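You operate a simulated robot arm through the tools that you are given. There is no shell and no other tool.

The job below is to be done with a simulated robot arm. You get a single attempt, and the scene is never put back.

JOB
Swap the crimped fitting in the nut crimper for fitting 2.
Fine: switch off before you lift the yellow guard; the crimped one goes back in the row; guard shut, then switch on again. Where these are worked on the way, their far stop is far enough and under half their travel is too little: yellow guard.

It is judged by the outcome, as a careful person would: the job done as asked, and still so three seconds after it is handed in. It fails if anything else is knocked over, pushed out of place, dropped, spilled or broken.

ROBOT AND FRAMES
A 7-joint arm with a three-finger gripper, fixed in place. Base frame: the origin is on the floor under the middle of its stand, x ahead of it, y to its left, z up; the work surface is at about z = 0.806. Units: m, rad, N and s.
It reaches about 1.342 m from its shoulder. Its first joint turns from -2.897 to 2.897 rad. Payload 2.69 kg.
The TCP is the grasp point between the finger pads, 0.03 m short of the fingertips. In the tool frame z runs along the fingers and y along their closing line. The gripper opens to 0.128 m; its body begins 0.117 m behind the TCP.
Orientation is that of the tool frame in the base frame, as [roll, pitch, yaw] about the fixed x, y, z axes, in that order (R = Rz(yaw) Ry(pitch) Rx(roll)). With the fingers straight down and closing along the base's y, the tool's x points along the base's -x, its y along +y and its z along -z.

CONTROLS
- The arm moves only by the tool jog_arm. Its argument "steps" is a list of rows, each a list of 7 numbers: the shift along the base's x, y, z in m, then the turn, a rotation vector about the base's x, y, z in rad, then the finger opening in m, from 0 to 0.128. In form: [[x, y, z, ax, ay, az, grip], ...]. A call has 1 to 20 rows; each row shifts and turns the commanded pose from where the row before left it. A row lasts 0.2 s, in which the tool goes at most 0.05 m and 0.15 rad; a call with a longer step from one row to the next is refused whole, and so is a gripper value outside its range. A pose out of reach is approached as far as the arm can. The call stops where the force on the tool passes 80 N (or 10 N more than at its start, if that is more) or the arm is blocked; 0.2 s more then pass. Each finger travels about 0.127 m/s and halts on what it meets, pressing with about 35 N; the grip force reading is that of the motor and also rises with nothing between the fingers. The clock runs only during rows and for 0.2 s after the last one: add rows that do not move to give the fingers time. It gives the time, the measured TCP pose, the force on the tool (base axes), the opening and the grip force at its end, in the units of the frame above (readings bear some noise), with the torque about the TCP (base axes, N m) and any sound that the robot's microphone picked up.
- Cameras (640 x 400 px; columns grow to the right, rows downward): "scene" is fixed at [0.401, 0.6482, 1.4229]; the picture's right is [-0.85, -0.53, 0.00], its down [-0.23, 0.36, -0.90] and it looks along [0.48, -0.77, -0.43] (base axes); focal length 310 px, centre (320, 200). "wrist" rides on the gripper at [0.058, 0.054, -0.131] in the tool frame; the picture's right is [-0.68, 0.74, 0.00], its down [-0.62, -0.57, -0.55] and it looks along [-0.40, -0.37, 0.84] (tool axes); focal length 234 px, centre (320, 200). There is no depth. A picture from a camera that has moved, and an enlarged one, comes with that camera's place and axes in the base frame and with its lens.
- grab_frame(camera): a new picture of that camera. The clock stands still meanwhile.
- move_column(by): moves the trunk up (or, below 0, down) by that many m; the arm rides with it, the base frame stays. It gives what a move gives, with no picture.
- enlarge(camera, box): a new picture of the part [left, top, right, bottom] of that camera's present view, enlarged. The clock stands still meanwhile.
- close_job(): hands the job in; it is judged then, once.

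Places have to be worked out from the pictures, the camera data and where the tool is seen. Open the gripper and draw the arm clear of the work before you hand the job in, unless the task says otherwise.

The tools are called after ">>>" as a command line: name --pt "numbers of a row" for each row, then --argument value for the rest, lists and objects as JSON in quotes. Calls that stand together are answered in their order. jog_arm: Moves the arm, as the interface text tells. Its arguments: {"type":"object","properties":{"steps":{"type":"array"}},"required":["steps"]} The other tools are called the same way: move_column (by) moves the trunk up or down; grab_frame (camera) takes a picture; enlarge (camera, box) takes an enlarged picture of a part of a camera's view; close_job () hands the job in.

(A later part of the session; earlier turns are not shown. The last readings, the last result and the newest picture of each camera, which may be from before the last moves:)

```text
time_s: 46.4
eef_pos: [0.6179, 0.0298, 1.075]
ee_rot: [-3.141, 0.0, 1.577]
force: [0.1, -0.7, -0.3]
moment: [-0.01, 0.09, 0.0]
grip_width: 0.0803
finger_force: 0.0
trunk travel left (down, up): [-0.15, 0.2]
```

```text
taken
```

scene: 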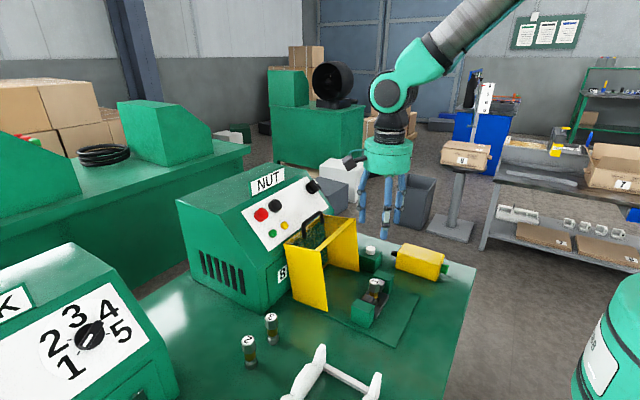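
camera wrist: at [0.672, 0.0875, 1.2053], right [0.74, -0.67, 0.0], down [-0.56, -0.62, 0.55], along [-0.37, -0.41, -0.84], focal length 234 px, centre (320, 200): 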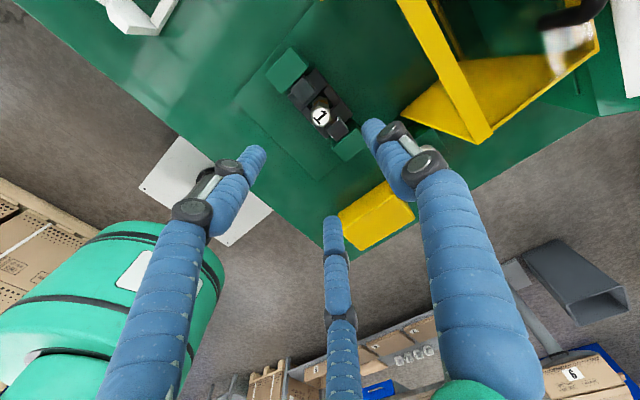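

>>> enlarge --camera "wrist" --box '[260, 40, 380, 160]'

>>> enlarge --camera "scene" --box '[345, 265, 415, 335]'

```text
3.33 times, centred on (320, 100) of wrist
camera zoom: at [0.672, 0.0875, 1.2053], right [0.74, -0.67, 0.0], down [-0.56, -0.62, 0.55], along [-0.37, -0.41, -0.84], focal length 781 px, centre (320, 533)
```

zoom: 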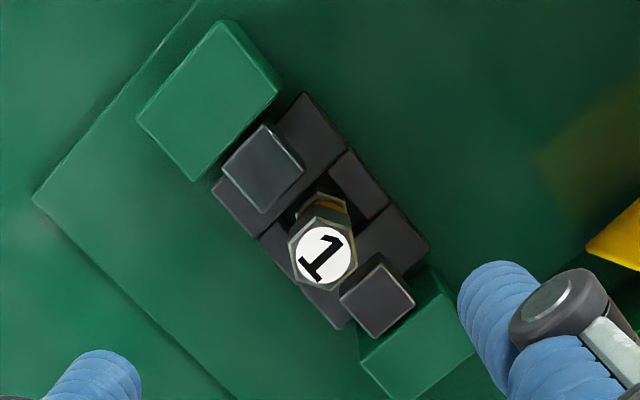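

```text
5.71 times, centred on (380, 300) of scene
camera zoom: at [0.401, 0.6482, 1.4229], right [-0.85, -0.53, 0.0], down [-0.23, 0.36, -0.9], along [0.48, -0.77, -0.43], focal length 1772 px, centre (-23, -371)
```

zoom: 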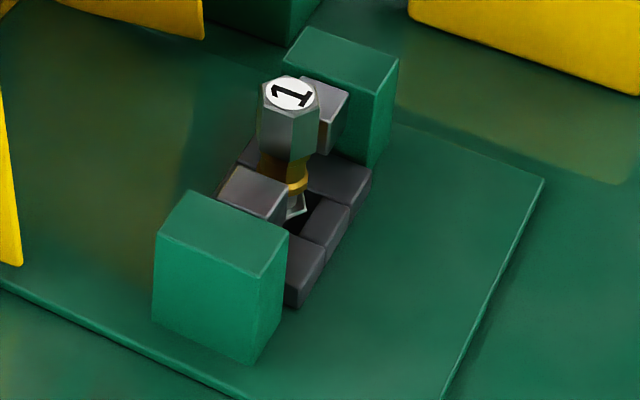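

Fitting 1's head top is at about (0.619, 0.032, 0.890), and the dies and blocks top out near z=0.862, so I can grip the head above them. One tighter zoom to get the hex orientation.

>>> enlarge --camera "wrist" --box '[300, 95, 340, 135]'

>>> enlarge --camera "scene" --box '[360, 265, 400, 305]'

```text
10.00 times, centred on (320, 115) of wrist
camera zoom: at [0.672, 0.0875, 1.2053], right [0.74, -0.67, 0.0], down [-0.56, -0.62, 0.55], along [-0.37, -0.41, -0.84], focal length 2342 px, centre (320, 1050)
```

zoom: 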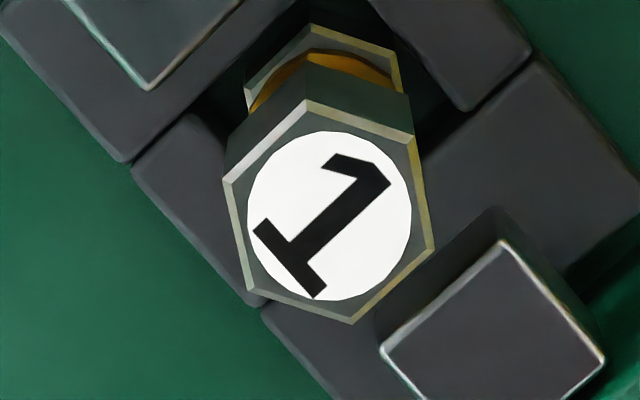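

```text
10.00 times, centred on (380, 285) of scene
camera zoom: at [0.401, 0.6482, 1.4229], right [-0.85, -0.53, 0.0], down [-0.23, 0.36, -0.9], along [0.48, -0.77, -0.43], focal length 3101 px, centre (-280, -650)
```

zoom: 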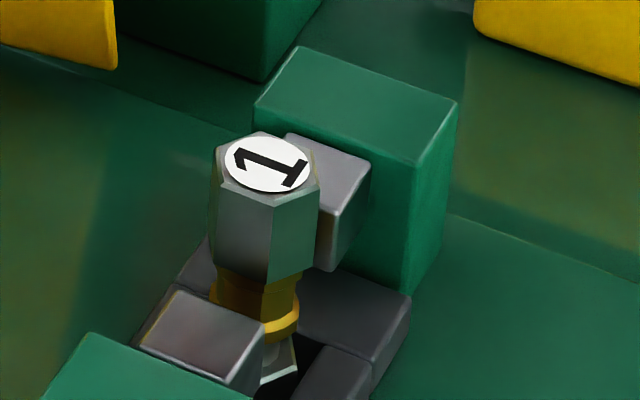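

The hex has vertices along ±x and flats along ±y, so turning the gripper so the single finger is at +y puts all three fingers on flats. I'm rotating 90° and centring over (0.621, 0.032).

>>> jog_arm --pt "0.0003 0.0002 0 0 0 0.1428 0.08" --pt "0.0003 0.0002 0 0 0 0.1428 0.08" --pt "0.0003 0.0002 0 0 0 0.1428 0.08" --pt "0.0003 0.0002 0 0 0 0.1428 0.08" --pt "0.0003 0.0002 0 0 0 0.1428 0.08" --pt "0.0003 0.0002 0 0 0 0.1428 0.08" --pt "0.0003 0.0002 0 0 0 0.1428 0.075" --pt "0.0003 0.0002 0 0 0 0.1428 0.07" --pt "0.0003 0.0002 0 0 0 0.1428 0.065" --pt "0.0002 0.0002 0 0 0 0.1428 0.06" --pt "0 0 0 0 0 0.1368 0.06" --pt "0 0 -0.045 0 0 0 0.06" --pt "0 0 -0.045 0 0 0 0.06" --pt "0 0 0 0 0 0 0.06"

>>> grab_frame --camera "wrist"

>>> enlarge --camera "scene" --box '[330, 220, 430, 320]'

```text
time_s: 49.4
eef_pos: [0.6207, 0.0331, 0.9849]
ee_rot: [-3.141, -0.001, -3.14]
force: [0.9, 0.2, -0.4]
moment: [-0.01, 0.07, -0.01]
grip_width: 0.0601
finger_force: 0.0
trunk travel left (down, up): [-0.15, 0.2]
```

```text
taken
camera wrist: at [0.5634, 0.0859, 1.1151], right [0.68, 0.74, 0.0], down [0.62, -0.57, 0.55], along [0.4, -0.37, -0.84], focal length 234 px, centre (320, 200)
```

wrist: 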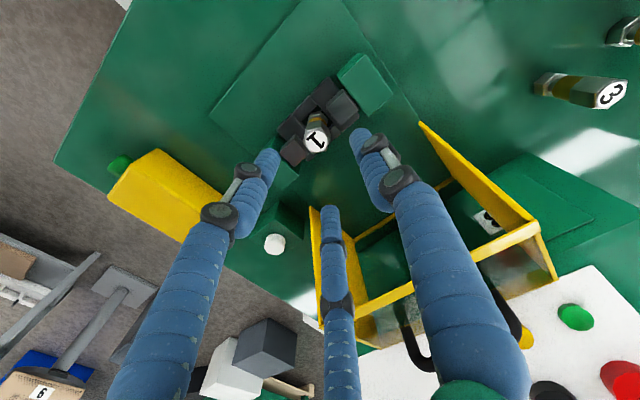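

```text
4.00 times, centred on (380, 270) of scene
camera zoom: at [0.401, 0.6482, 1.4229], right [-0.85, -0.53, 0.0], down [-0.23, 0.36, -0.9], along [0.48, -0.77, -0.43], focal length 1240 px, centre (80, -80)
```

zoom: 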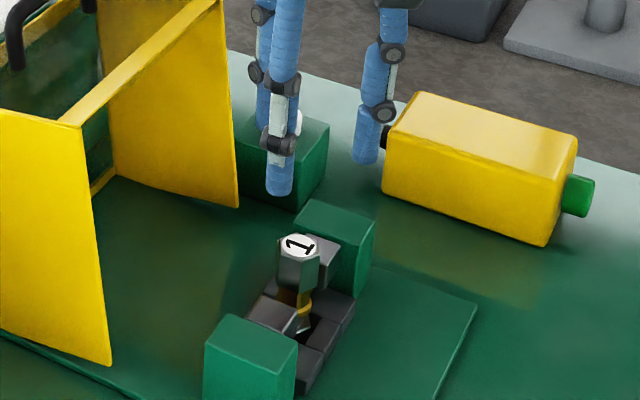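

>>> enlarge --camera "wrist" --box '[280, 80, 360, 160]'

```text
5.00 times, centred on (320, 120) of wrist
camera zoom: at [0.5634, 0.0859, 1.1151], right [0.68, 0.74, 0.0], down [0.62, -0.57, 0.55], along [0.4, -0.37, -0.84], focal length 1171 px, centre (320, 600)
```

zoom: 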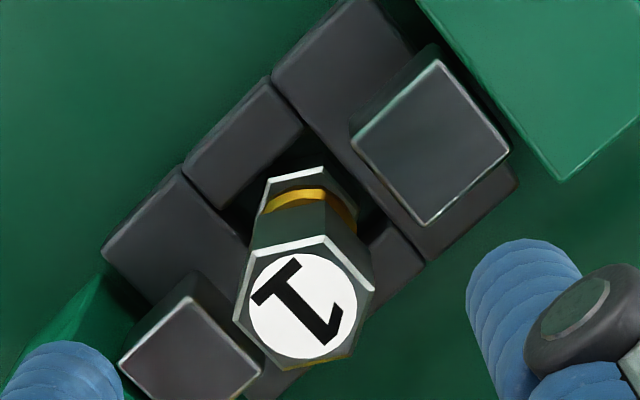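

Combining views, fitting 1's axis is at about (0.620, 0.030) and its top near z=0.885. I'm correcting by 3 mm in y and descending so the fingertips stay just above the dies.

>>> jog_arm --pt "-0.0007 -0.0033 -0.02 0 0 0 0.06" --pt "0 0 -0.033 0 0 0 0.06" --pt "0 0 -0.03 0 0 0 0.06" --pt "0 0 0 0 0 0 0.06"

>>> grab_frame --camera "wrist"

>>> enlarge --camera "scene" --box '[340, 250, 420, 330]'

```text
time_s: 50.4
eef_pos: [0.6208, 0.0301, 0.9051]
ee_rot: [3.142, -0.003, -3.141]
force: [-0.5, -0.4, -0.1]
moment: [-0.03, 0.02, 0.04]
grip_width: 0.0601
finger_force: 0.0
trunk travel left (down, up): [-0.15, 0.2]
```

```text
taken
camera wrist: at [0.5629, 0.0826, 1.035], right [0.68, 0.74, 0.0], down [0.62, -0.57, 0.55], along [0.4, -0.37, -0.84], focal length 234 px, centre (320, 200)
```

wrist: 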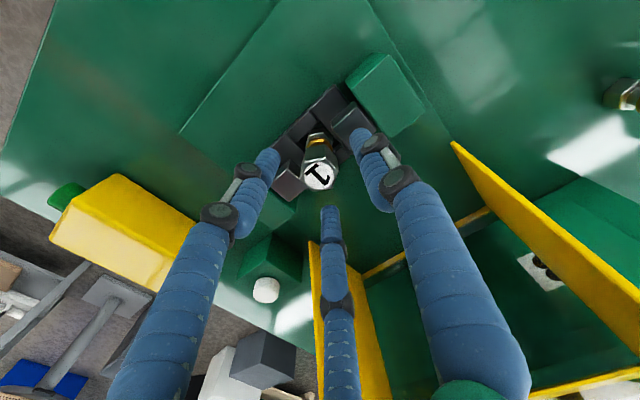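

```text
5.00 times, centred on (380, 290) of scene
camera zoom: at [0.401, 0.6482, 1.4229], right [-0.85, -0.53, 0.0], down [-0.23, 0.36, -0.9], along [0.48, -0.77, -0.43], focal length 1550 px, centre (20, -250)
```

zoom: 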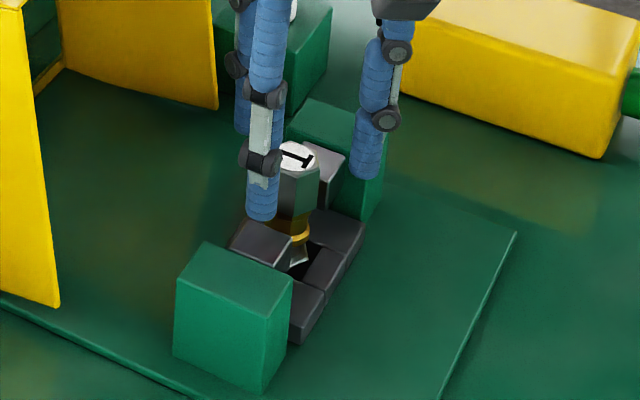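

The fitting head is centred between the fingers. I'm lowering another 6 mm and closing on the head.

>>> jog_arm --pt "-0.001 0 -0.006 0 0 0 0.06" --pt "0 0 0 0 0 0 0.045" --pt "0 0 0 0 0 0 0.032" --pt "0 0 0 0 0 0 0.022" --pt "0 0 0 0 0 0 0.015" --pt "0 0 0 0 0 0 0.015"

>>> enlarge --camera "wrist" --box '[240, 100, 400, 240]'

>>> enlarge --camera "scene" --box '[340, 250, 420, 330]'

```text
time_s: 51.8
eef_pos: [0.62, 0.0301, 0.8993]
ee_rot: [-3.14, -0.001, 3.141]
force: [-0.4, 0.9, -0.4]
moment: [0.0, 0.07, -0.04]
grip_width: 0.0248
finger_force: 34.4
trunk travel left (down, up): [-0.15, 0.2]
```

```text
2.86 times, centred on (320, 170) of wrist
camera zoom: at [0.5615, 0.0824, 1.0289], right [0.68, 0.74, 0.0], down [0.62, -0.57, 0.55], along [0.4, -0.37, -0.84], focal length 669 px, centre (320, 286)
```

zoom: 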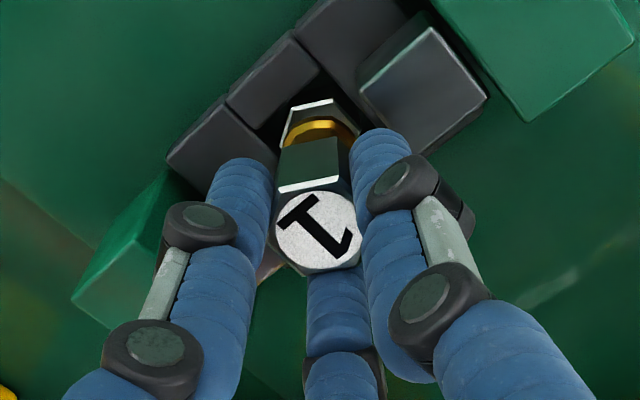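

```text
5.00 times, centred on (380, 290) of scene
camera zoom: at [0.401, 0.6482, 1.4229], right [-0.85, -0.53, 0.0], down [-0.23, 0.36, -0.9], along [0.48, -0.77, -0.43], focal length 1550 px, centre (20, -250)
```

zoom: 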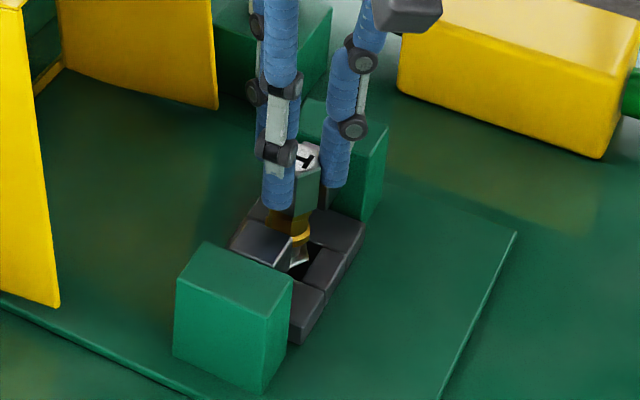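

A solid grip: the 24.8 mm opening matches the hex and the forces are balanced. I'm lifting fitting 1 straight up, slowly at first.

>>> jog_arm --pt "0 0 0.008 0 0 0 0.015" --pt "0 0 0.012 0 0 0 0.015" --pt "0 0 0.02 0 0 0 0.015" --pt "0 0 0.04 0 0 0 0.015" --pt "0 0 0.045 0 0 0 0.015" --pt "0 0 0.045 0 0 0 0.015" --pt "0 0 0 0 0 0 0.015"

>>> grab_frame --camera "wrist"

>>> grab_frame --camera "scene"

```text
time_s: 53.4
eef_pos: [0.6189, 0.0291, 1.0693]
ee_rot: [-3.141, 0.0, -3.141]
force: [0.5, 0.3, -1.1]
moment: [-0.04, -0.04, -0.05]
grip_width: 0.0249
finger_force: 35.1
trunk travel left (down, up): [-0.15, 0.2]
```

```text
taken
camera wrist: at [0.5606, 0.0815, 1.1984], right [0.68, 0.74, 0.0], down [0.62, -0.57, 0.55], along [0.4, -0.37, -0.84], focal length 234 px, centre (320, 200)
```

wrist: 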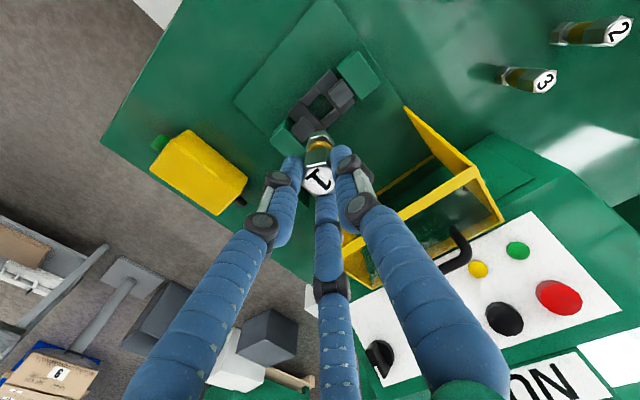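

```text
taken
```

scene: 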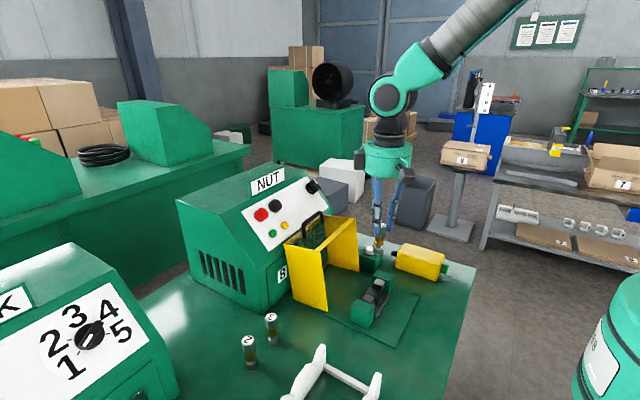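

Fitting 1 came out cleanly. I'm zooming into the empty nest to learn its pocket shape and exact centre.

>>> enlarge --camera "wrist" --box '[270, 40, 390, 160]'

>>> enlarge --camera "scene" --box '[345, 260, 415, 330]'

>>> enlarge --camera "scene" --box '[180, 290, 340, 400]'

```text
3.33 times, centred on (330, 100) of wrist
camera zoom: at [0.5606, 0.0815, 1.1984], right [0.68, 0.74, 0.0], down [0.62, -0.57, 0.55], along [0.4, -0.37, -0.84], focal length 781 px, centre (287, 533)
```

zoom: 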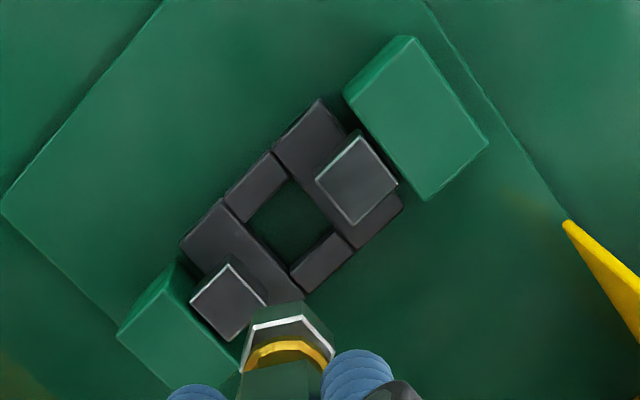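

```text
5.71 times, centred on (380, 295) of scene
camera zoom: at [0.401, 0.6482, 1.4229], right [-0.85, -0.53, 0.0], down [-0.23, 0.36, -0.9], along [0.48, -0.77, -0.43], focal length 1772 px, centre (-23, -343)
```

zoom: 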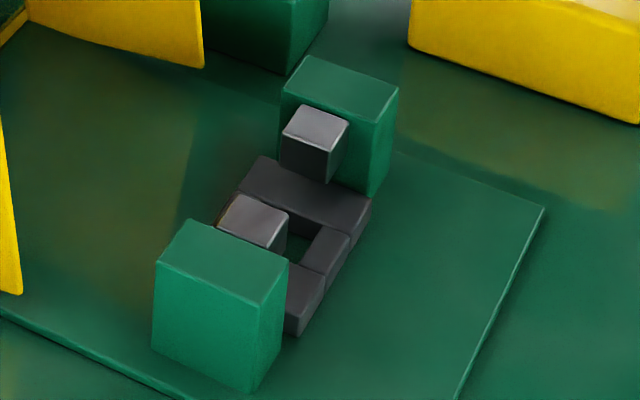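

```text
3.64 times, centred on (260, 345) of scene
camera zoom: at [0.401, 0.6482, 1.4229], right [-0.85, -0.53, 0.0], down [-0.23, 0.36, -0.9], along [0.48, -0.77, -0.43], focal length 1128 px, centre (538, -327)
```

zoom: 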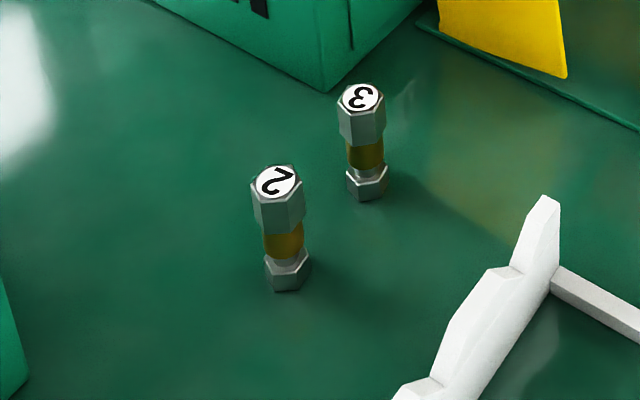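

The pocket is about 33×29 mm, centred near (0.618, 0.031), and fits the hex with its vertices along x. Before placing fitting 1 I want a good look at the row area and the white rack. I'm moving sideways at a safe height.

>>> jog_arm --pt "0 0.045 0.01 0 0 0 0.015" --pt "0 0.045 0.01 0 0 0 0.015" --pt "0 0.045 0.01 0 0 0 0.015" --pt "0 0.045 0.01 0 0 0 0.015" --pt "0 0.045 0.01 0 0 0 0.015" --pt "0 0.045 0.01 0 0 0 0.015" --pt "0 0.045 0.01 0 0 0 0.015" --pt "0 0.03 0.01 0 0 0 0.015" --pt "0 0 0 0 0 0 0.015"

>>> grab_frame --camera "wrist"

>>> grab_frame --camera "scene"

```text
time_s: 55.4
eef_pos: [0.6175, 0.3747, 1.1504]
ee_rot: [3.14, 0.001, -3.14]
force: [0.2, 0.0, -1.2]
moment: [-0.02, -0.02, 0.04]
grip_width: 0.0247
finger_force: 34.9
trunk travel left (down, up): [-0.15, 0.2]
```

```text
taken
camera wrist: at [0.5592, 0.427, 1.2797], right [0.68, 0.74, 0.0], down [0.62, -0.57, 0.55], along [0.4, -0.37, -0.84], focal length 234 px, centre (320, 200)
```

wrist: 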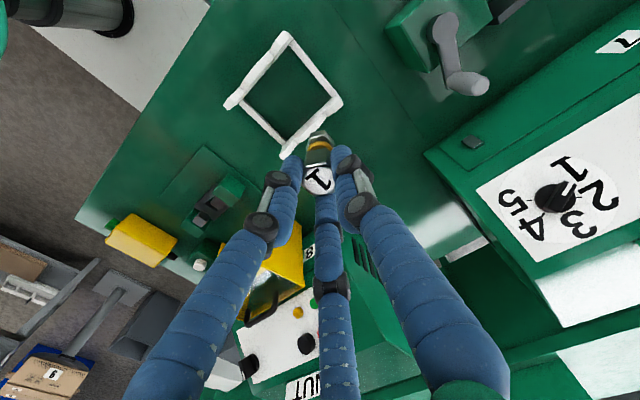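

```text
taken
```

scene: 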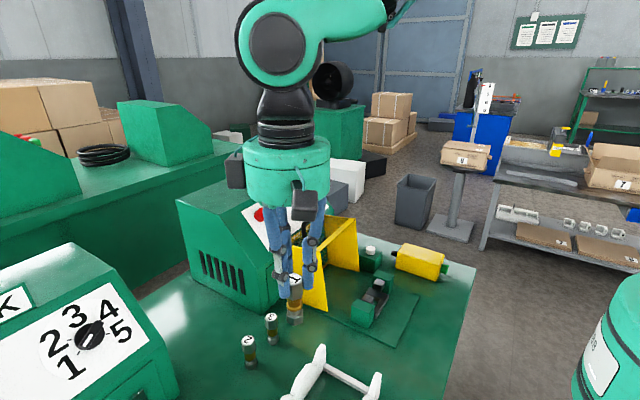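

>>> enlarge --camera "wrist" --box '[200, 10, 380, 170]'

```text
2.50 times, centred on (290, 90) of wrist
camera zoom: at [0.5592, 0.427, 1.2797], right [0.68, 0.74, 0.0], down [0.62, -0.57, 0.55], along [0.4, -0.37, -0.84], focal length 585 px, centre (395, 475)
```

zoom: 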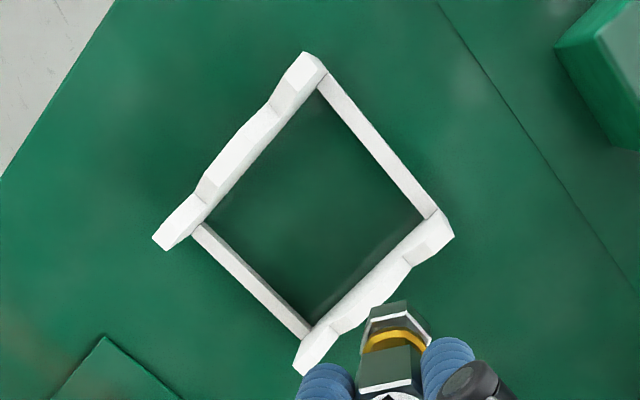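

The white rack is a notched rod holder at x≈0.5–0.64 and not part of the row. The row is fittings 2 and 3 at x≈0.77, so the empty place for 1 is the next pitch toward +y, about (0.769, 0.414). I'm moving above it and checking against 2 and 3.

>>> jog_arm --pt "0.0379 0.0098 0 0 0 0 0.015" --pt "0.0379 0.0098 0 0 0 0 0.015" --pt "0.0379 0.0098 -0.02 0 0 0 0.015" --pt "0.0379 0.0098 -0.03 0 0 0 0.015" --pt "0 0 0 0 0 0 0.015"

>>> grab_frame --camera "wrist"

>>> enlarge --camera "scene" --box '[160, 270, 320, 400]'

```text
time_s: 56.6
eef_pos: [0.7709, 0.4137, 1.0974]
ee_rot: [-3.141, -0.003, -3.14]
force: [0.2, 1.1, -2.3]
moment: [-0.07, 0.1, -0.03]
grip_width: 0.0248
finger_force: 34.3
trunk travel left (down, up): [-0.15, 0.2]
```

```text
taken
camera wrist: at [0.7132, 0.4653, 1.2274], right [0.68, 0.74, 0.0], down [0.62, -0.56, 0.55], along [0.4, -0.37, -0.84], focal length 234 px, centre (320, 200)
```

wrist: 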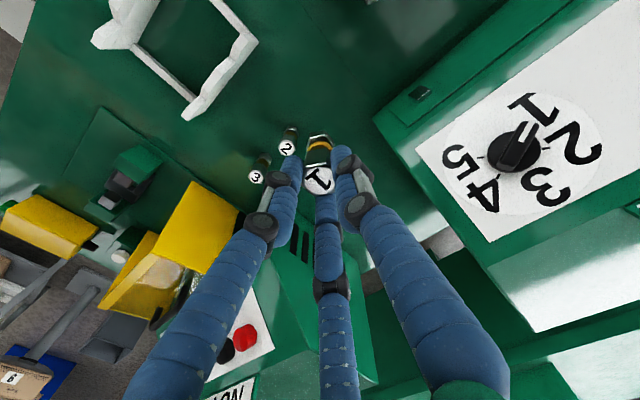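

```text
3.08 times, centred on (240, 335) of scene
camera zoom: at [0.401, 0.6482, 1.4229], right [-0.85, -0.53, 0.0], down [-0.23, 0.36, -0.9], along [0.48, -0.77, -0.43], focal length 954 px, centre (566, -215)
```

zoom: 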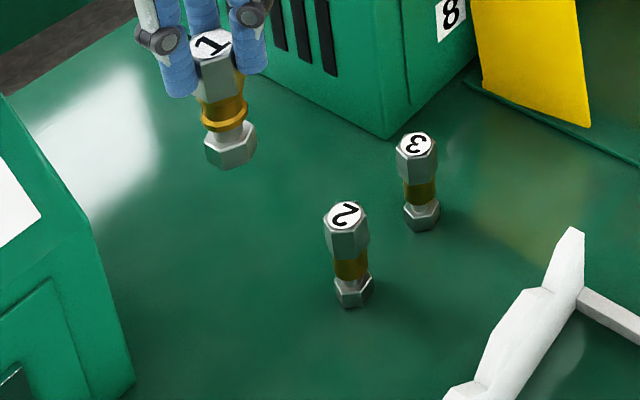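

>>> enlarge --camera "wrist" --box '[230, 100, 350, 200]'

```text
4.00 times, centred on (290, 150) of wrist
camera zoom: at [0.7132, 0.4653, 1.2274], right [0.68, 0.74, 0.0], down [0.62, -0.56, 0.55], along [0.4, -0.37, -0.84], focal length 937 px, centre (440, 400)
```

zoom: 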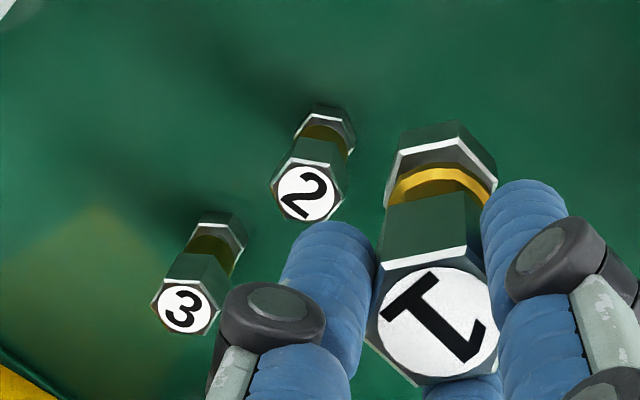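

Fitting 2 measures about (0.771, 0.337) and 3 about (0.770, 0.262), a pitch of 75 mm. That puts slot 1 at y≈0.412, which is where I am. I'm lowering fitting 1 to just above the bench.

>>> jog_arm --pt "0 -0.001 -0.0375 0 0 0 0.015" --pt "0 0 -0.0375 0 0 0 0.015" --pt "0 0 -0.0375 0 0 0 0.015" --pt "0 0 -0.0375 0 0 0 0.015" --pt "0 0 -0.035 0 0 0 0.015" --pt "0 0 0 0 0 0 0.015"

>>> enlarge --camera "scene" --box '[160, 270, 320, 400]'

```text
time_s: 58.0
eef_pos: [0.7718, 0.4137, 0.9134]
ee_rot: [-3.141, -0.002, 3.141]
force: [1.4, 0.4, -2.0]
moment: [0.0, 0.02, 0.0]
grip_width: 0.0248
finger_force: 35.3
trunk travel left (down, up): [-0.15, 0.2]
```

```text
3.08 times, centred on (240, 335) of scene
camera zoom: at [0.401, 0.6482, 1.4229], right [-0.85, -0.53, 0.0], down [-0.23, 0.36, -0.9], along [0.48, -0.77, -0.43], focal length 954 px, centre (566, -215)
```

zoom: 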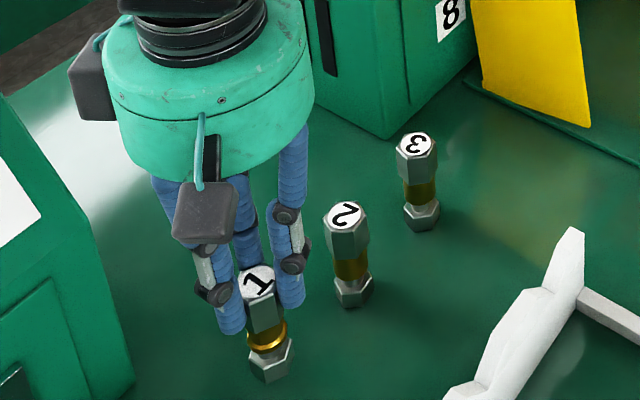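

It's close to the bench and nicely in line with 2 and 3. I'm lowering in small steps until the base touches.

>>> jog_arm --pt "0 0 -0.005 0 0 0 0.015" --pt "0 0 -0.004 0 0 0 0.015" --pt "0 0 0 0 0 0 0.015"

```text
time_s: 58.8
eef_pos: [0.7726, 0.4138, 0.9042]
ee_rot: [3.14, -0.001, 3.142]
force: [-0.1, -1.4, -1.8]
moment: [0.02, 0.03, -0.03]
grip_width: 0.0248
finger_force: 35.1
trunk travel left (down, up): [-0.15, 0.2]
```

>>> jog_arm --pt "0 0 -0.003 0 0 0 0.015" --pt "0 0 0 0 0 0 0.015"

```text
time_s: 59.4
eef_pos: [0.7722, 0.4142, 0.901]
ee_rot: [3.139, -0.001, 3.141]
force: [-0.5, -0.7, -2.2]
moment: [0.0, 0.03, 0.0]
grip_width: 0.025
finger_force: 35.2
trunk travel left (down, up): [-0.15, 0.2]
```

>>> jog_arm --pt "0 0 -0.002 0 0 0 0.015" --pt "0 0 0 0 0 0 0.015"

>>> enlarge --camera "scene" --box '[190, 320, 290, 400]'

```text
time_s: 60.0
eef_pos: [0.7701, 0.4138, 0.8994]
ee_rot: [-3.14, -0.002, 3.141]
force: [-0.4, -0.1, -0.5]
moment: [-0.01, 0.03, -0.01]
grip_width: 0.025
finger_force: 35.1
trunk travel left (down, up): [-0.15, 0.2]
```

```text
5.00 times, centred on (240, 360) of scene
camera zoom: at [0.401, 0.6482, 1.4229], right [-0.85, -0.53, 0.0], down [-0.23, 0.36, -0.9], along [0.48, -0.77, -0.43], focal length 1550 px, centre (720, -600)
```

zoom: 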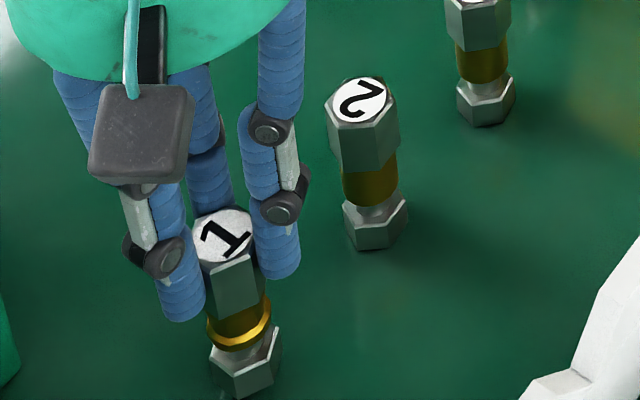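

>>> jog_arm --pt "0 0 -0.0015 0 0 0 0.015" --pt "0 0 0 0 0 0 0.015"

```text
time_s: 60.6
eef_pos: [0.77, 0.4134, 0.8991]
ee_rot: [3.141, -0.002, 3.141]
force: [-1.0, -0.7, -1.4]
moment: [-0.02, 0.01, 0.02]
grip_width: 0.0251
finger_force: 35.2
trunk travel left (down, up): [-0.15, 0.2]
```

>>> jog_arm --pt "0 0 -0.002 0 0 0 0.015" --pt "0 0 0 0 0 0 0.015"

```text
time_s: 61.2
eef_pos: [0.7714, 0.4133, 0.8949]
ee_rot: [3.142, -0.002, -3.142]
force: [-0.5, -0.7, -0.7]
moment: [-0.04, -0.03, -0.02]
grip_width: 0.0252
finger_force: 34.9
trunk travel left (down, up): [-0.15, 0.2]
```

No contact yet, so the bench is lower than the nest floor. I'm continuing down in 2 mm steps.

>>> jog_arm --pt "0 0 -0.002 0 0 0 0.015" --pt "0 0 0 0 0 0 0.015"

```text
time_s: 61.8
eef_pos: [0.7706, 0.4122, 0.8923]
ee_rot: [-3.141, 0.001, -3.141]
force: [0.5, -1.1, -1.8]
moment: [0.04, -0.01, 0.02]
grip_width: 0.025
finger_force: 34.3
trunk travel left (down, up): [-0.15, 0.2]
```

>>> jog_arm --pt "0 0 -0.002 0 0 0 0.015" --pt "0 0 0 0 0 0 0.015"

>>> enlarge --camera "scene" --box '[190, 320, 290, 400]'

```text
time_s: 62.4
eef_pos: [0.7708, 0.4131, 0.8929]
ee_rot: [3.14, 0.001, -3.141]
force: [-3.8, -0.6, 13.0]
moment: [-0.16, 0.37, -0.01]
grip_width: 0.0251
finger_force: 35.1
trunk travel left (down, up): [-0.15, 0.2]
```

```text
5.00 times, centred on (240, 360) of scene
camera zoom: at [0.401, 0.6482, 1.4229], right [-0.85, -0.53, 0.0], down [-0.23, 0.36, -0.9], along [0.48, -0.77, -0.43], focal length 1550 px, centre (720, -600)
```

zoom: 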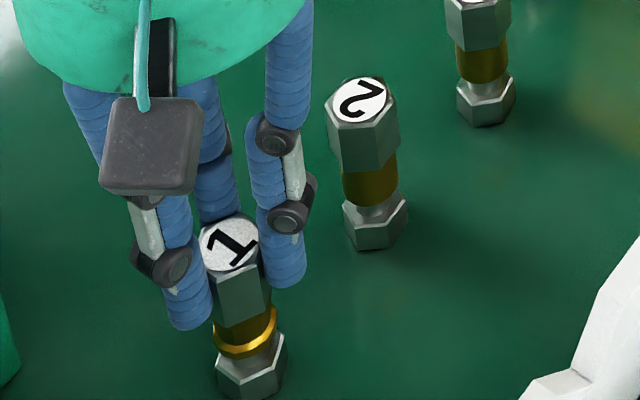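

The base touched down (13 N) at TCP z≈0.8925. I'm opening the fingers and rising clear.

>>> jog_arm --pt "0 0 0.0005 0 0 0 0.03" --pt "0 0 0 0 0 0 0.045" --pt "0 0 0 0 0 0 0.06" --pt "0 0 0 0 0 0 0.06" --pt "0 0 0.02 0 0 0 0.06" --pt "0 0 0.04 0 0 0 0.06" --pt "0 0 0.045 0 0 0 0.06" --pt "0 0 0.045 0 0 0 0.06" --pt "0 0 0 0 0 0 0.06"

>>> grab_frame --camera "wrist"

>>> enlarge --camera "scene" --box '[160, 270, 320, 400]'

```text
time_s: 64.4
eef_pos: [0.7697, 0.4104, 1.0429]
ee_rot: [3.141, 0.0, -3.141]
force: [0.0, 0.0, -0.2]
moment: [0.01, -0.03, 0.03]
grip_width: 0.0599
finger_force: 0.0
trunk travel left (down, up): [-0.15, 0.2]
```

```text
taken
camera wrist: at [0.7127, 0.4619, 1.173], right [0.68, 0.74, 0.0], down [0.62, -0.57, 0.55], along [0.4, -0.37, -0.84], focal length 234 px, centre (320, 200)
```

wrist: 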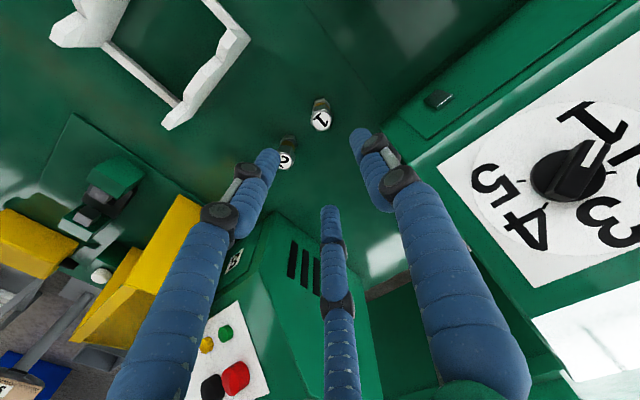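

```text
3.08 times, centred on (240, 335) of scene
camera zoom: at [0.401, 0.6482, 1.4229], right [-0.85, -0.53, 0.0], down [-0.23, 0.36, -0.9], along [0.48, -0.77, -0.43], focal length 954 px, centre (566, -215)
```

zoom: 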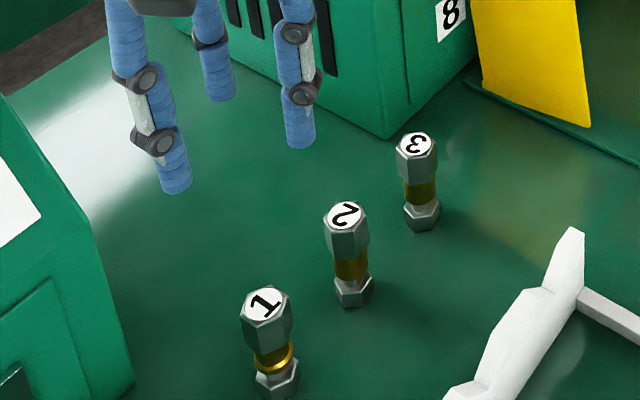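

All three now stand in an even row. I'm using fitting 1's known place as a reference to measure fitting 2 precisely, including its hex angle.

>>> enlarge --camera "wrist" --box '[250, 80, 370, 180]'

```text
4.00 times, centred on (310, 130) of wrist
camera zoom: at [0.7127, 0.4619, 1.173], right [0.68, 0.74, 0.0], down [0.62, -0.57, 0.55], along [0.4, -0.37, -0.84], focal length 937 px, centre (360, 480)
```

zoom: 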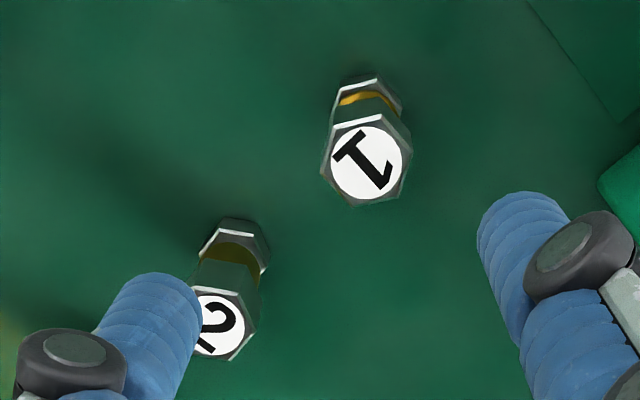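

>>> jog_arm --pt "0.001 -0.0365 0 0 0 0 0.07" --pt "0 -0.0365 0 0 0 0 0.07" --pt "0 0 0 0 0 0 0.07"

>>> enlarge --camera "wrist" --box '[250, 70, 390, 190]'

>>> enlarge --camera "wrist" --box '[300, 100, 340, 140]'

```text
time_s: 65.2
eef_pos: [0.7723, 0.3373, 1.0464]
ee_rot: [-3.141, -0.004, 3.141]
force: [-0.5, -1.5, 0.0]
moment: [0.1, 0.02, -0.01]
grip_width: 0.0701
finger_force: 0.1
trunk travel left (down, up): [-0.15, 0.2]
```

```text
3.33 times, centred on (320, 130) of wrist
camera zoom: at [0.7138, 0.3903, 1.1749], right [0.68, 0.74, 0.0], down [0.62, -0.57, 0.55], along [0.4, -0.37, -0.84], focal length 781 px, centre (320, 433)
```

zoom: 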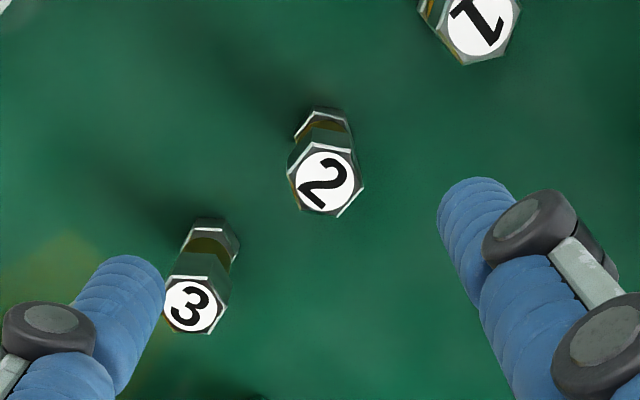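

```text
10.00 times, centred on (320, 120) of wrist
camera zoom: at [0.7138, 0.3903, 1.1749], right [0.68, 0.74, 0.0], down [0.62, -0.57, 0.55], along [0.4, -0.37, -0.84], focal length 2342 px, centre (320, 1000)
```

zoom: 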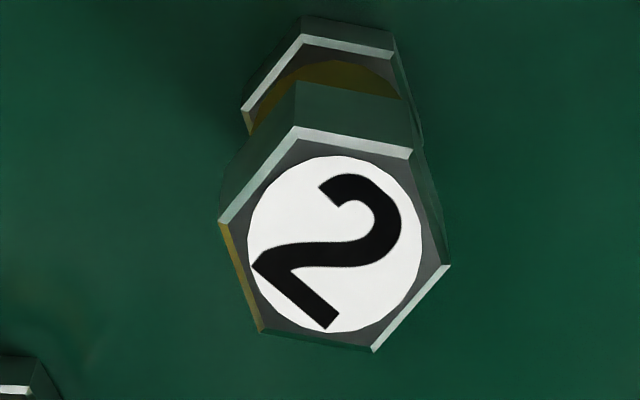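

Fitting 2 is at about (0.773, 0.3385), with its hex flats turned roughly -23° from fitting 1's. I'll yaw the gripper -0.40 rad to sit on its flats, and turn it back before inserting. I'm descending part way to recheck centring.

>>> jog_arm --pt "0.0005 0.0005 -0.02 0 0 -0.1338 0.06" --pt "0.0005 0.0005 -0.03 0 0 -0.1338 0.055" --pt "0 0 -0.03 0 0 -0.1338 0.052" --pt "0 0 0 0 0 0 0.052"

>>> grab_frame --camera "wrist"

>>> enlarge --camera "wrist" --box '[270, 110, 370, 210]'

>>> enlarge --camera "scene" --box '[190, 280, 310, 400]'

```text
time_s: 66.2
eef_pos: [0.7717, 0.3404, 0.9618]
ee_rot: [3.141, -0.003, 2.741]
force: [-0.2, -0.3, 0.2]
moment: [-0.03, 0.06, 0.03]
grip_width: 0.052
finger_force: 0.1
trunk travel left (down, up): [-0.15, 0.2]
```

```text
taken
camera wrist: at [0.7386, 0.4108, 1.0911], right [0.91, 0.41, 0.0], down [0.35, -0.76, 0.55], along [0.23, -0.5, -0.84], focal length 234 px, centre (320, 200)
```

wrist: 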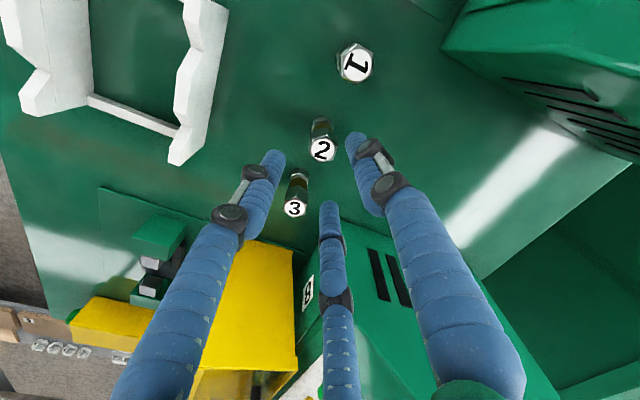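

```text
4.00 times, centred on (320, 160) of wrist
camera zoom: at [0.7386, 0.4108, 1.0911], right [0.91, 0.41, 0.0], down [0.35, -0.76, 0.55], along [0.23, -0.5, -0.84], focal length 937 px, centre (320, 360)
```

zoom: 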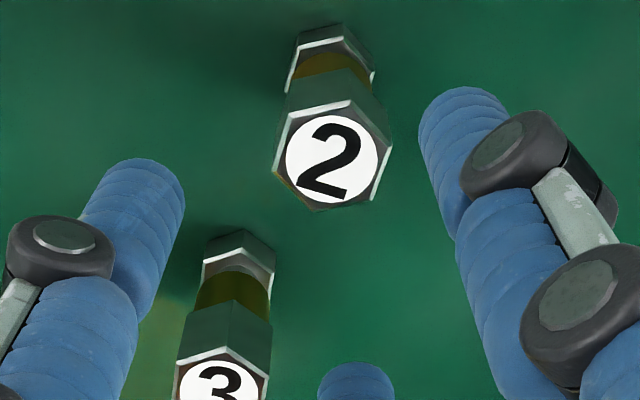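

```text
3.33 times, centred on (250, 340) of scene
camera zoom: at [0.401, 0.6482, 1.4229], right [-0.85, -0.53, 0.0], down [-0.23, 0.36, -0.9], along [0.48, -0.77, -0.43], focal length 1034 px, centre (553, -267)
```

zoom: 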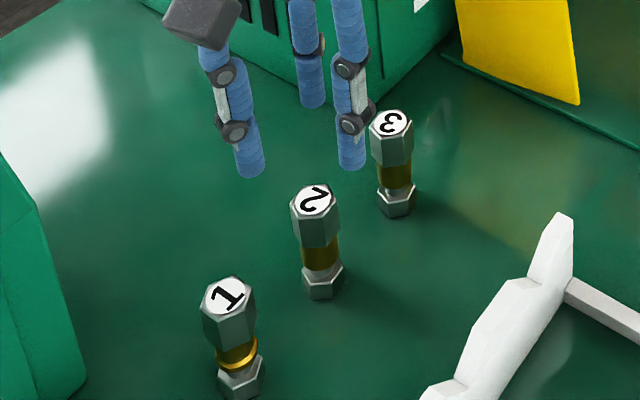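

The tool axis is within 3 mm of fitting 2. I'm correcting by (+2.8, +0.9) mm and descending to the same grip height I used for fitting 1.

>>> jog_arm --pt "0.0028 0.0009 -0.02 0 0 0 0.052" --pt "0 0 -0.025 0 0 0 0.052" --pt "0 0 -0.024 0 0 0 0.052" --pt "0 0 0 0 0 0 0.052"

>>> enlarge --camera "wrist" --box '[250, 100, 390, 240]'

>>> enlarge --camera "scene" --box '[190, 280, 310, 400]'

```text
time_s: 67.2
eef_pos: [0.7749, 0.3425, 0.8917]
ee_rot: [3.141, -0.001, 2.739]
force: [0.1, 0.6, -0.6]
moment: [0.01, 0.02, 0.01]
grip_width: 0.0519
finger_force: 0.1
trunk travel left (down, up): [-0.15, 0.2]
```

```text
2.86 times, centred on (320, 170) of wrist
camera zoom: at [0.743, 0.414, 1.0221], right [0.91, 0.41, 0.0], down [0.35, -0.76, 0.55], along [0.23, -0.5, -0.84], focal length 669 px, centre (320, 286)
```

zoom: 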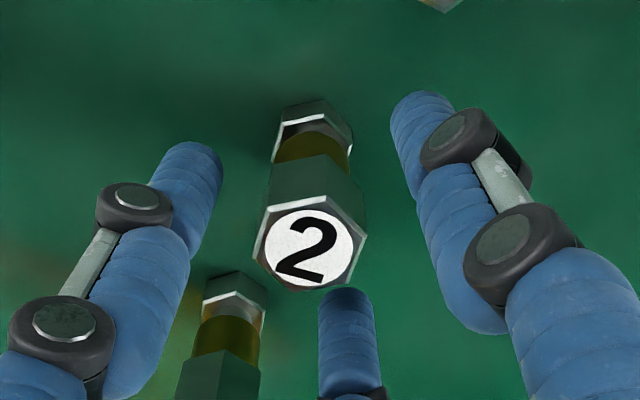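

```text
3.33 times, centred on (250, 340) of scene
camera zoom: at [0.401, 0.6482, 1.4229], right [-0.85, -0.53, 0.0], down [-0.23, 0.36, -0.9], along [0.48, -0.77, -0.43], focal length 1034 px, centre (553, -267)
```

zoom: 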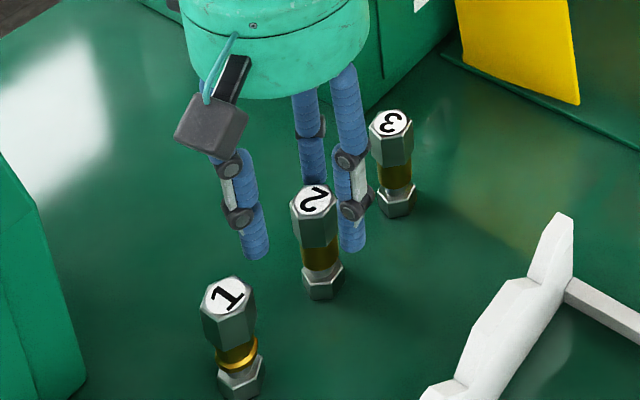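

Centred to within 2 mm and clear of its neighbours. I'm making a small correction, then closing on fitting 2's head.

>>> jog_arm --pt "-0.0015 -0.0007 0.0006 0 0 0 0.052" --pt "0 0 0 0 0 0 0.04" --pt "0 0 0 0 0 0 0.03" --pt "0 0 0 0 0 0 0.022" --pt "0 0 0 0 0 0 0.015" --pt "0 0 0 0 0 0 0.015"

>>> enlarge --camera "wrist" --box '[250, 100, 390, 240]'

>>> enlarge --camera "scene" --box '[190, 280, 310, 400]'

```text
time_s: 68.6
eef_pos: [0.7729, 0.3413, 0.8934]
ee_rot: [3.141, 0.001, 2.74]
force: [0.9, -0.1, 1.2]
moment: [0.06, -0.06, -0.02]
grip_width: 0.025
finger_force: 34.8
trunk travel left (down, up): [-0.15, 0.2]
```

```text
2.86 times, centred on (320, 170) of wrist
camera zoom: at [0.7411, 0.4122, 1.0239], right [0.91, 0.41, 0.0], down [0.35, -0.76, 0.55], along [0.23, -0.5, -0.84], focal length 669 px, centre (320, 286)
```

zoom: 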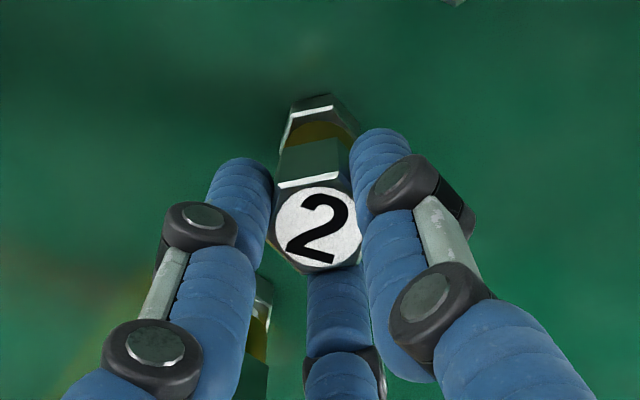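

```text
3.33 times, centred on (250, 340) of scene
camera zoom: at [0.401, 0.6482, 1.4229], right [-0.85, -0.53, 0.0], down [-0.23, 0.36, -0.9], along [0.48, -0.77, -0.43], focal length 1034 px, centre (553, -267)
```

zoom: 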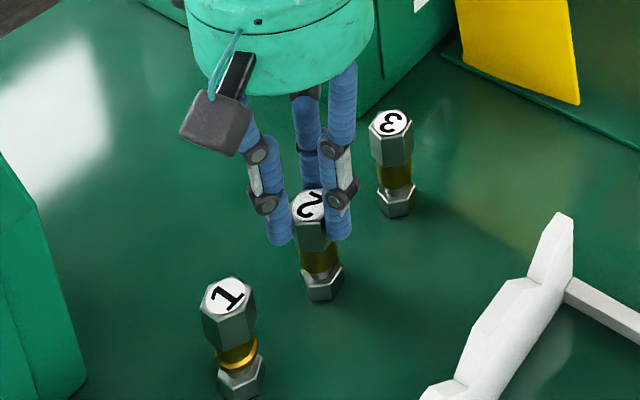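

Gripped squarely, just like fitting 1. I'm lifting straight up, then turning back to neutral yaw while moving clear of the row.

>>> jog_arm --pt "0 0 0.02 0 0 0 0.015" --pt "0 0 0.04 0 0 0 0.015" --pt "0 0 0.045 0 0 0 0.015" --pt "0 0 0.045 0 0 0 0.015" --pt "-0.038 0 0.01 0 0 0.1338 0.015" --pt "-0.038 0 0 0 0 0.1338 0.015" --pt "-0.038 0 0 0 0 0.1338 0.015" --pt "-0.038 0 0 0 0 0 0.015" --pt "0 0 0 0 0 0 0.015"

>>> grab_frame --camera "scene"

```text
time_s: 70.6
eef_pos: [0.6196, 0.3381, 1.0549]
ee_rot: [-3.14, 0.0, -3.141]
force: [-0.3, -0.4, -1.2]
moment: [-0.01, -0.07, -0.02]
grip_width: 0.0251
finger_force: 34.7
trunk travel left (down, up): [-0.15, 0.2]
```

```text
taken
```

scene: 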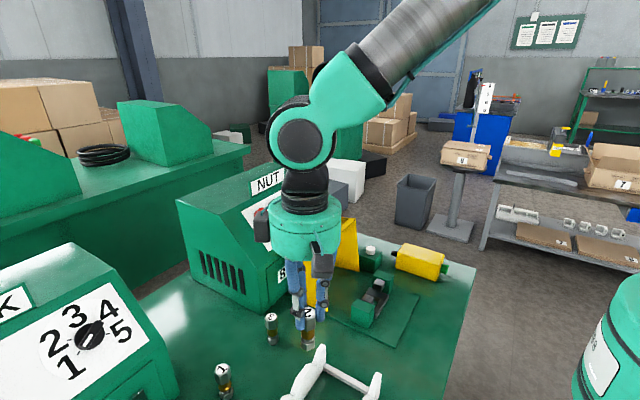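

Fitting 2 is lifted and back at neutral yaw. I'm moving over the nest.

>>> jog_arm --pt "0 -0.044 0 0 0 0 0.015" --pt "0 -0.044 0 0 0 0 0.015" --pt "0 -0.044 0 0 0 0 0.015" --pt "0 -0.044 0 0 0 0 0.015" --pt "0 -0.044 0 0 0 0 0.015" --pt "0 -0.044 0 0 0 0 0.015" --pt "0 -0.044 0 0 0 0 0.015" --pt "0 0 -0.03 0 0 0 0.015" --pt "0 0 -0.03 0 0 0 0.015" --pt "0 0 0 0 0 0 0.015"

>>> grab_frame --camera "wrist"

>>> enlarge --camera "scene" --box '[330, 240, 430, 340]'

```text
time_s: 72.8
eef_pos: [0.6228, 0.0325, 0.9928]
ee_rot: [3.141, -0.003, 3.141]
force: [-0.3, 0.3, -1.2]
moment: [-0.04, 0.03, -0.02]
grip_width: 0.0249
finger_force: 35.4
trunk travel left (down, up): [-0.15, 0.2]
```

```text
taken
camera wrist: at [0.5655, 0.0843, 1.1224], right [0.68, 0.74, 0.0], down [0.62, -0.57, 0.55], along [0.4, -0.37, -0.84], focal length 234 px, centre (320, 200)
```

wrist: 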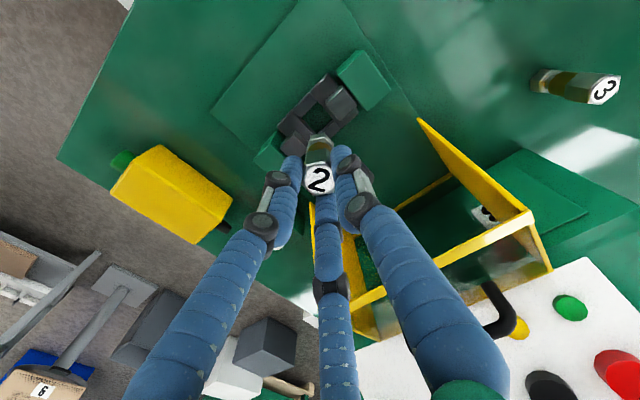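

```text
4.00 times, centred on (380, 290) of scene
camera zoom: at [0.401, 0.6482, 1.4229], right [-0.85, -0.53, 0.0], down [-0.23, 0.36, -0.9], along [0.48, -0.77, -0.43], focal length 1240 px, centre (80, -160)
```

zoom: 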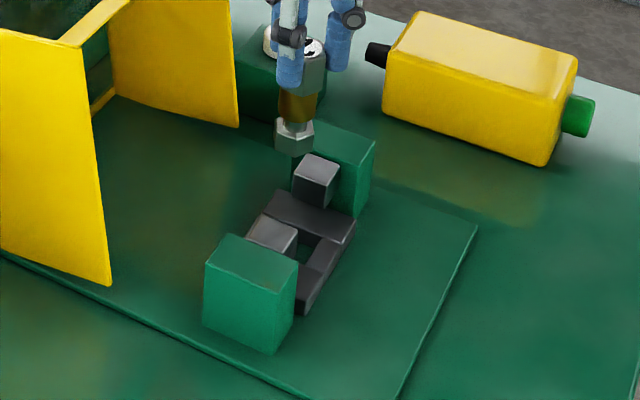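

>>> enlarge --camera "wrist" --box '[270, 60, 390, 180]'

>>> jog_arm --pt "0 0 0 0 0 0 0.015"

```text
3.33 times, centred on (330, 120) of wrist
camera zoom: at [0.5655, 0.0843, 1.1224], right [0.68, 0.74, 0.0], down [0.62, -0.57, 0.55], along [0.4, -0.37, -0.84], focal length 781 px, centre (287, 467)
```

zoom: 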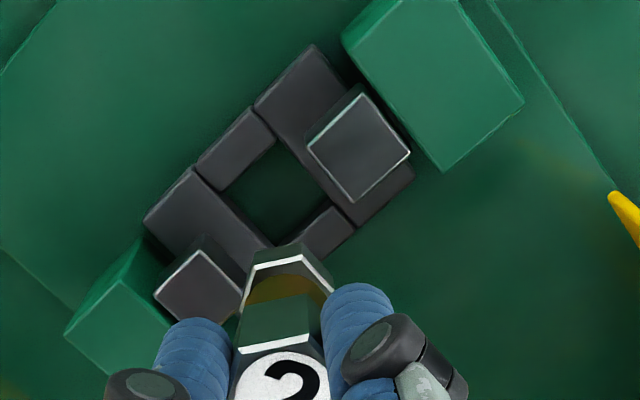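

```text
time_s: 73.2
eef_pos: [0.6228, 0.0315, 0.9932]
ee_rot: [-3.141, 0.001, -3.142]
force: [-0.3, 0.1, -1.0]
moment: [0.01, 0.0, 0.02]
grip_width: 0.0252
finger_force: 34.9
trunk travel left (down, up): [-0.15, 0.2]
```

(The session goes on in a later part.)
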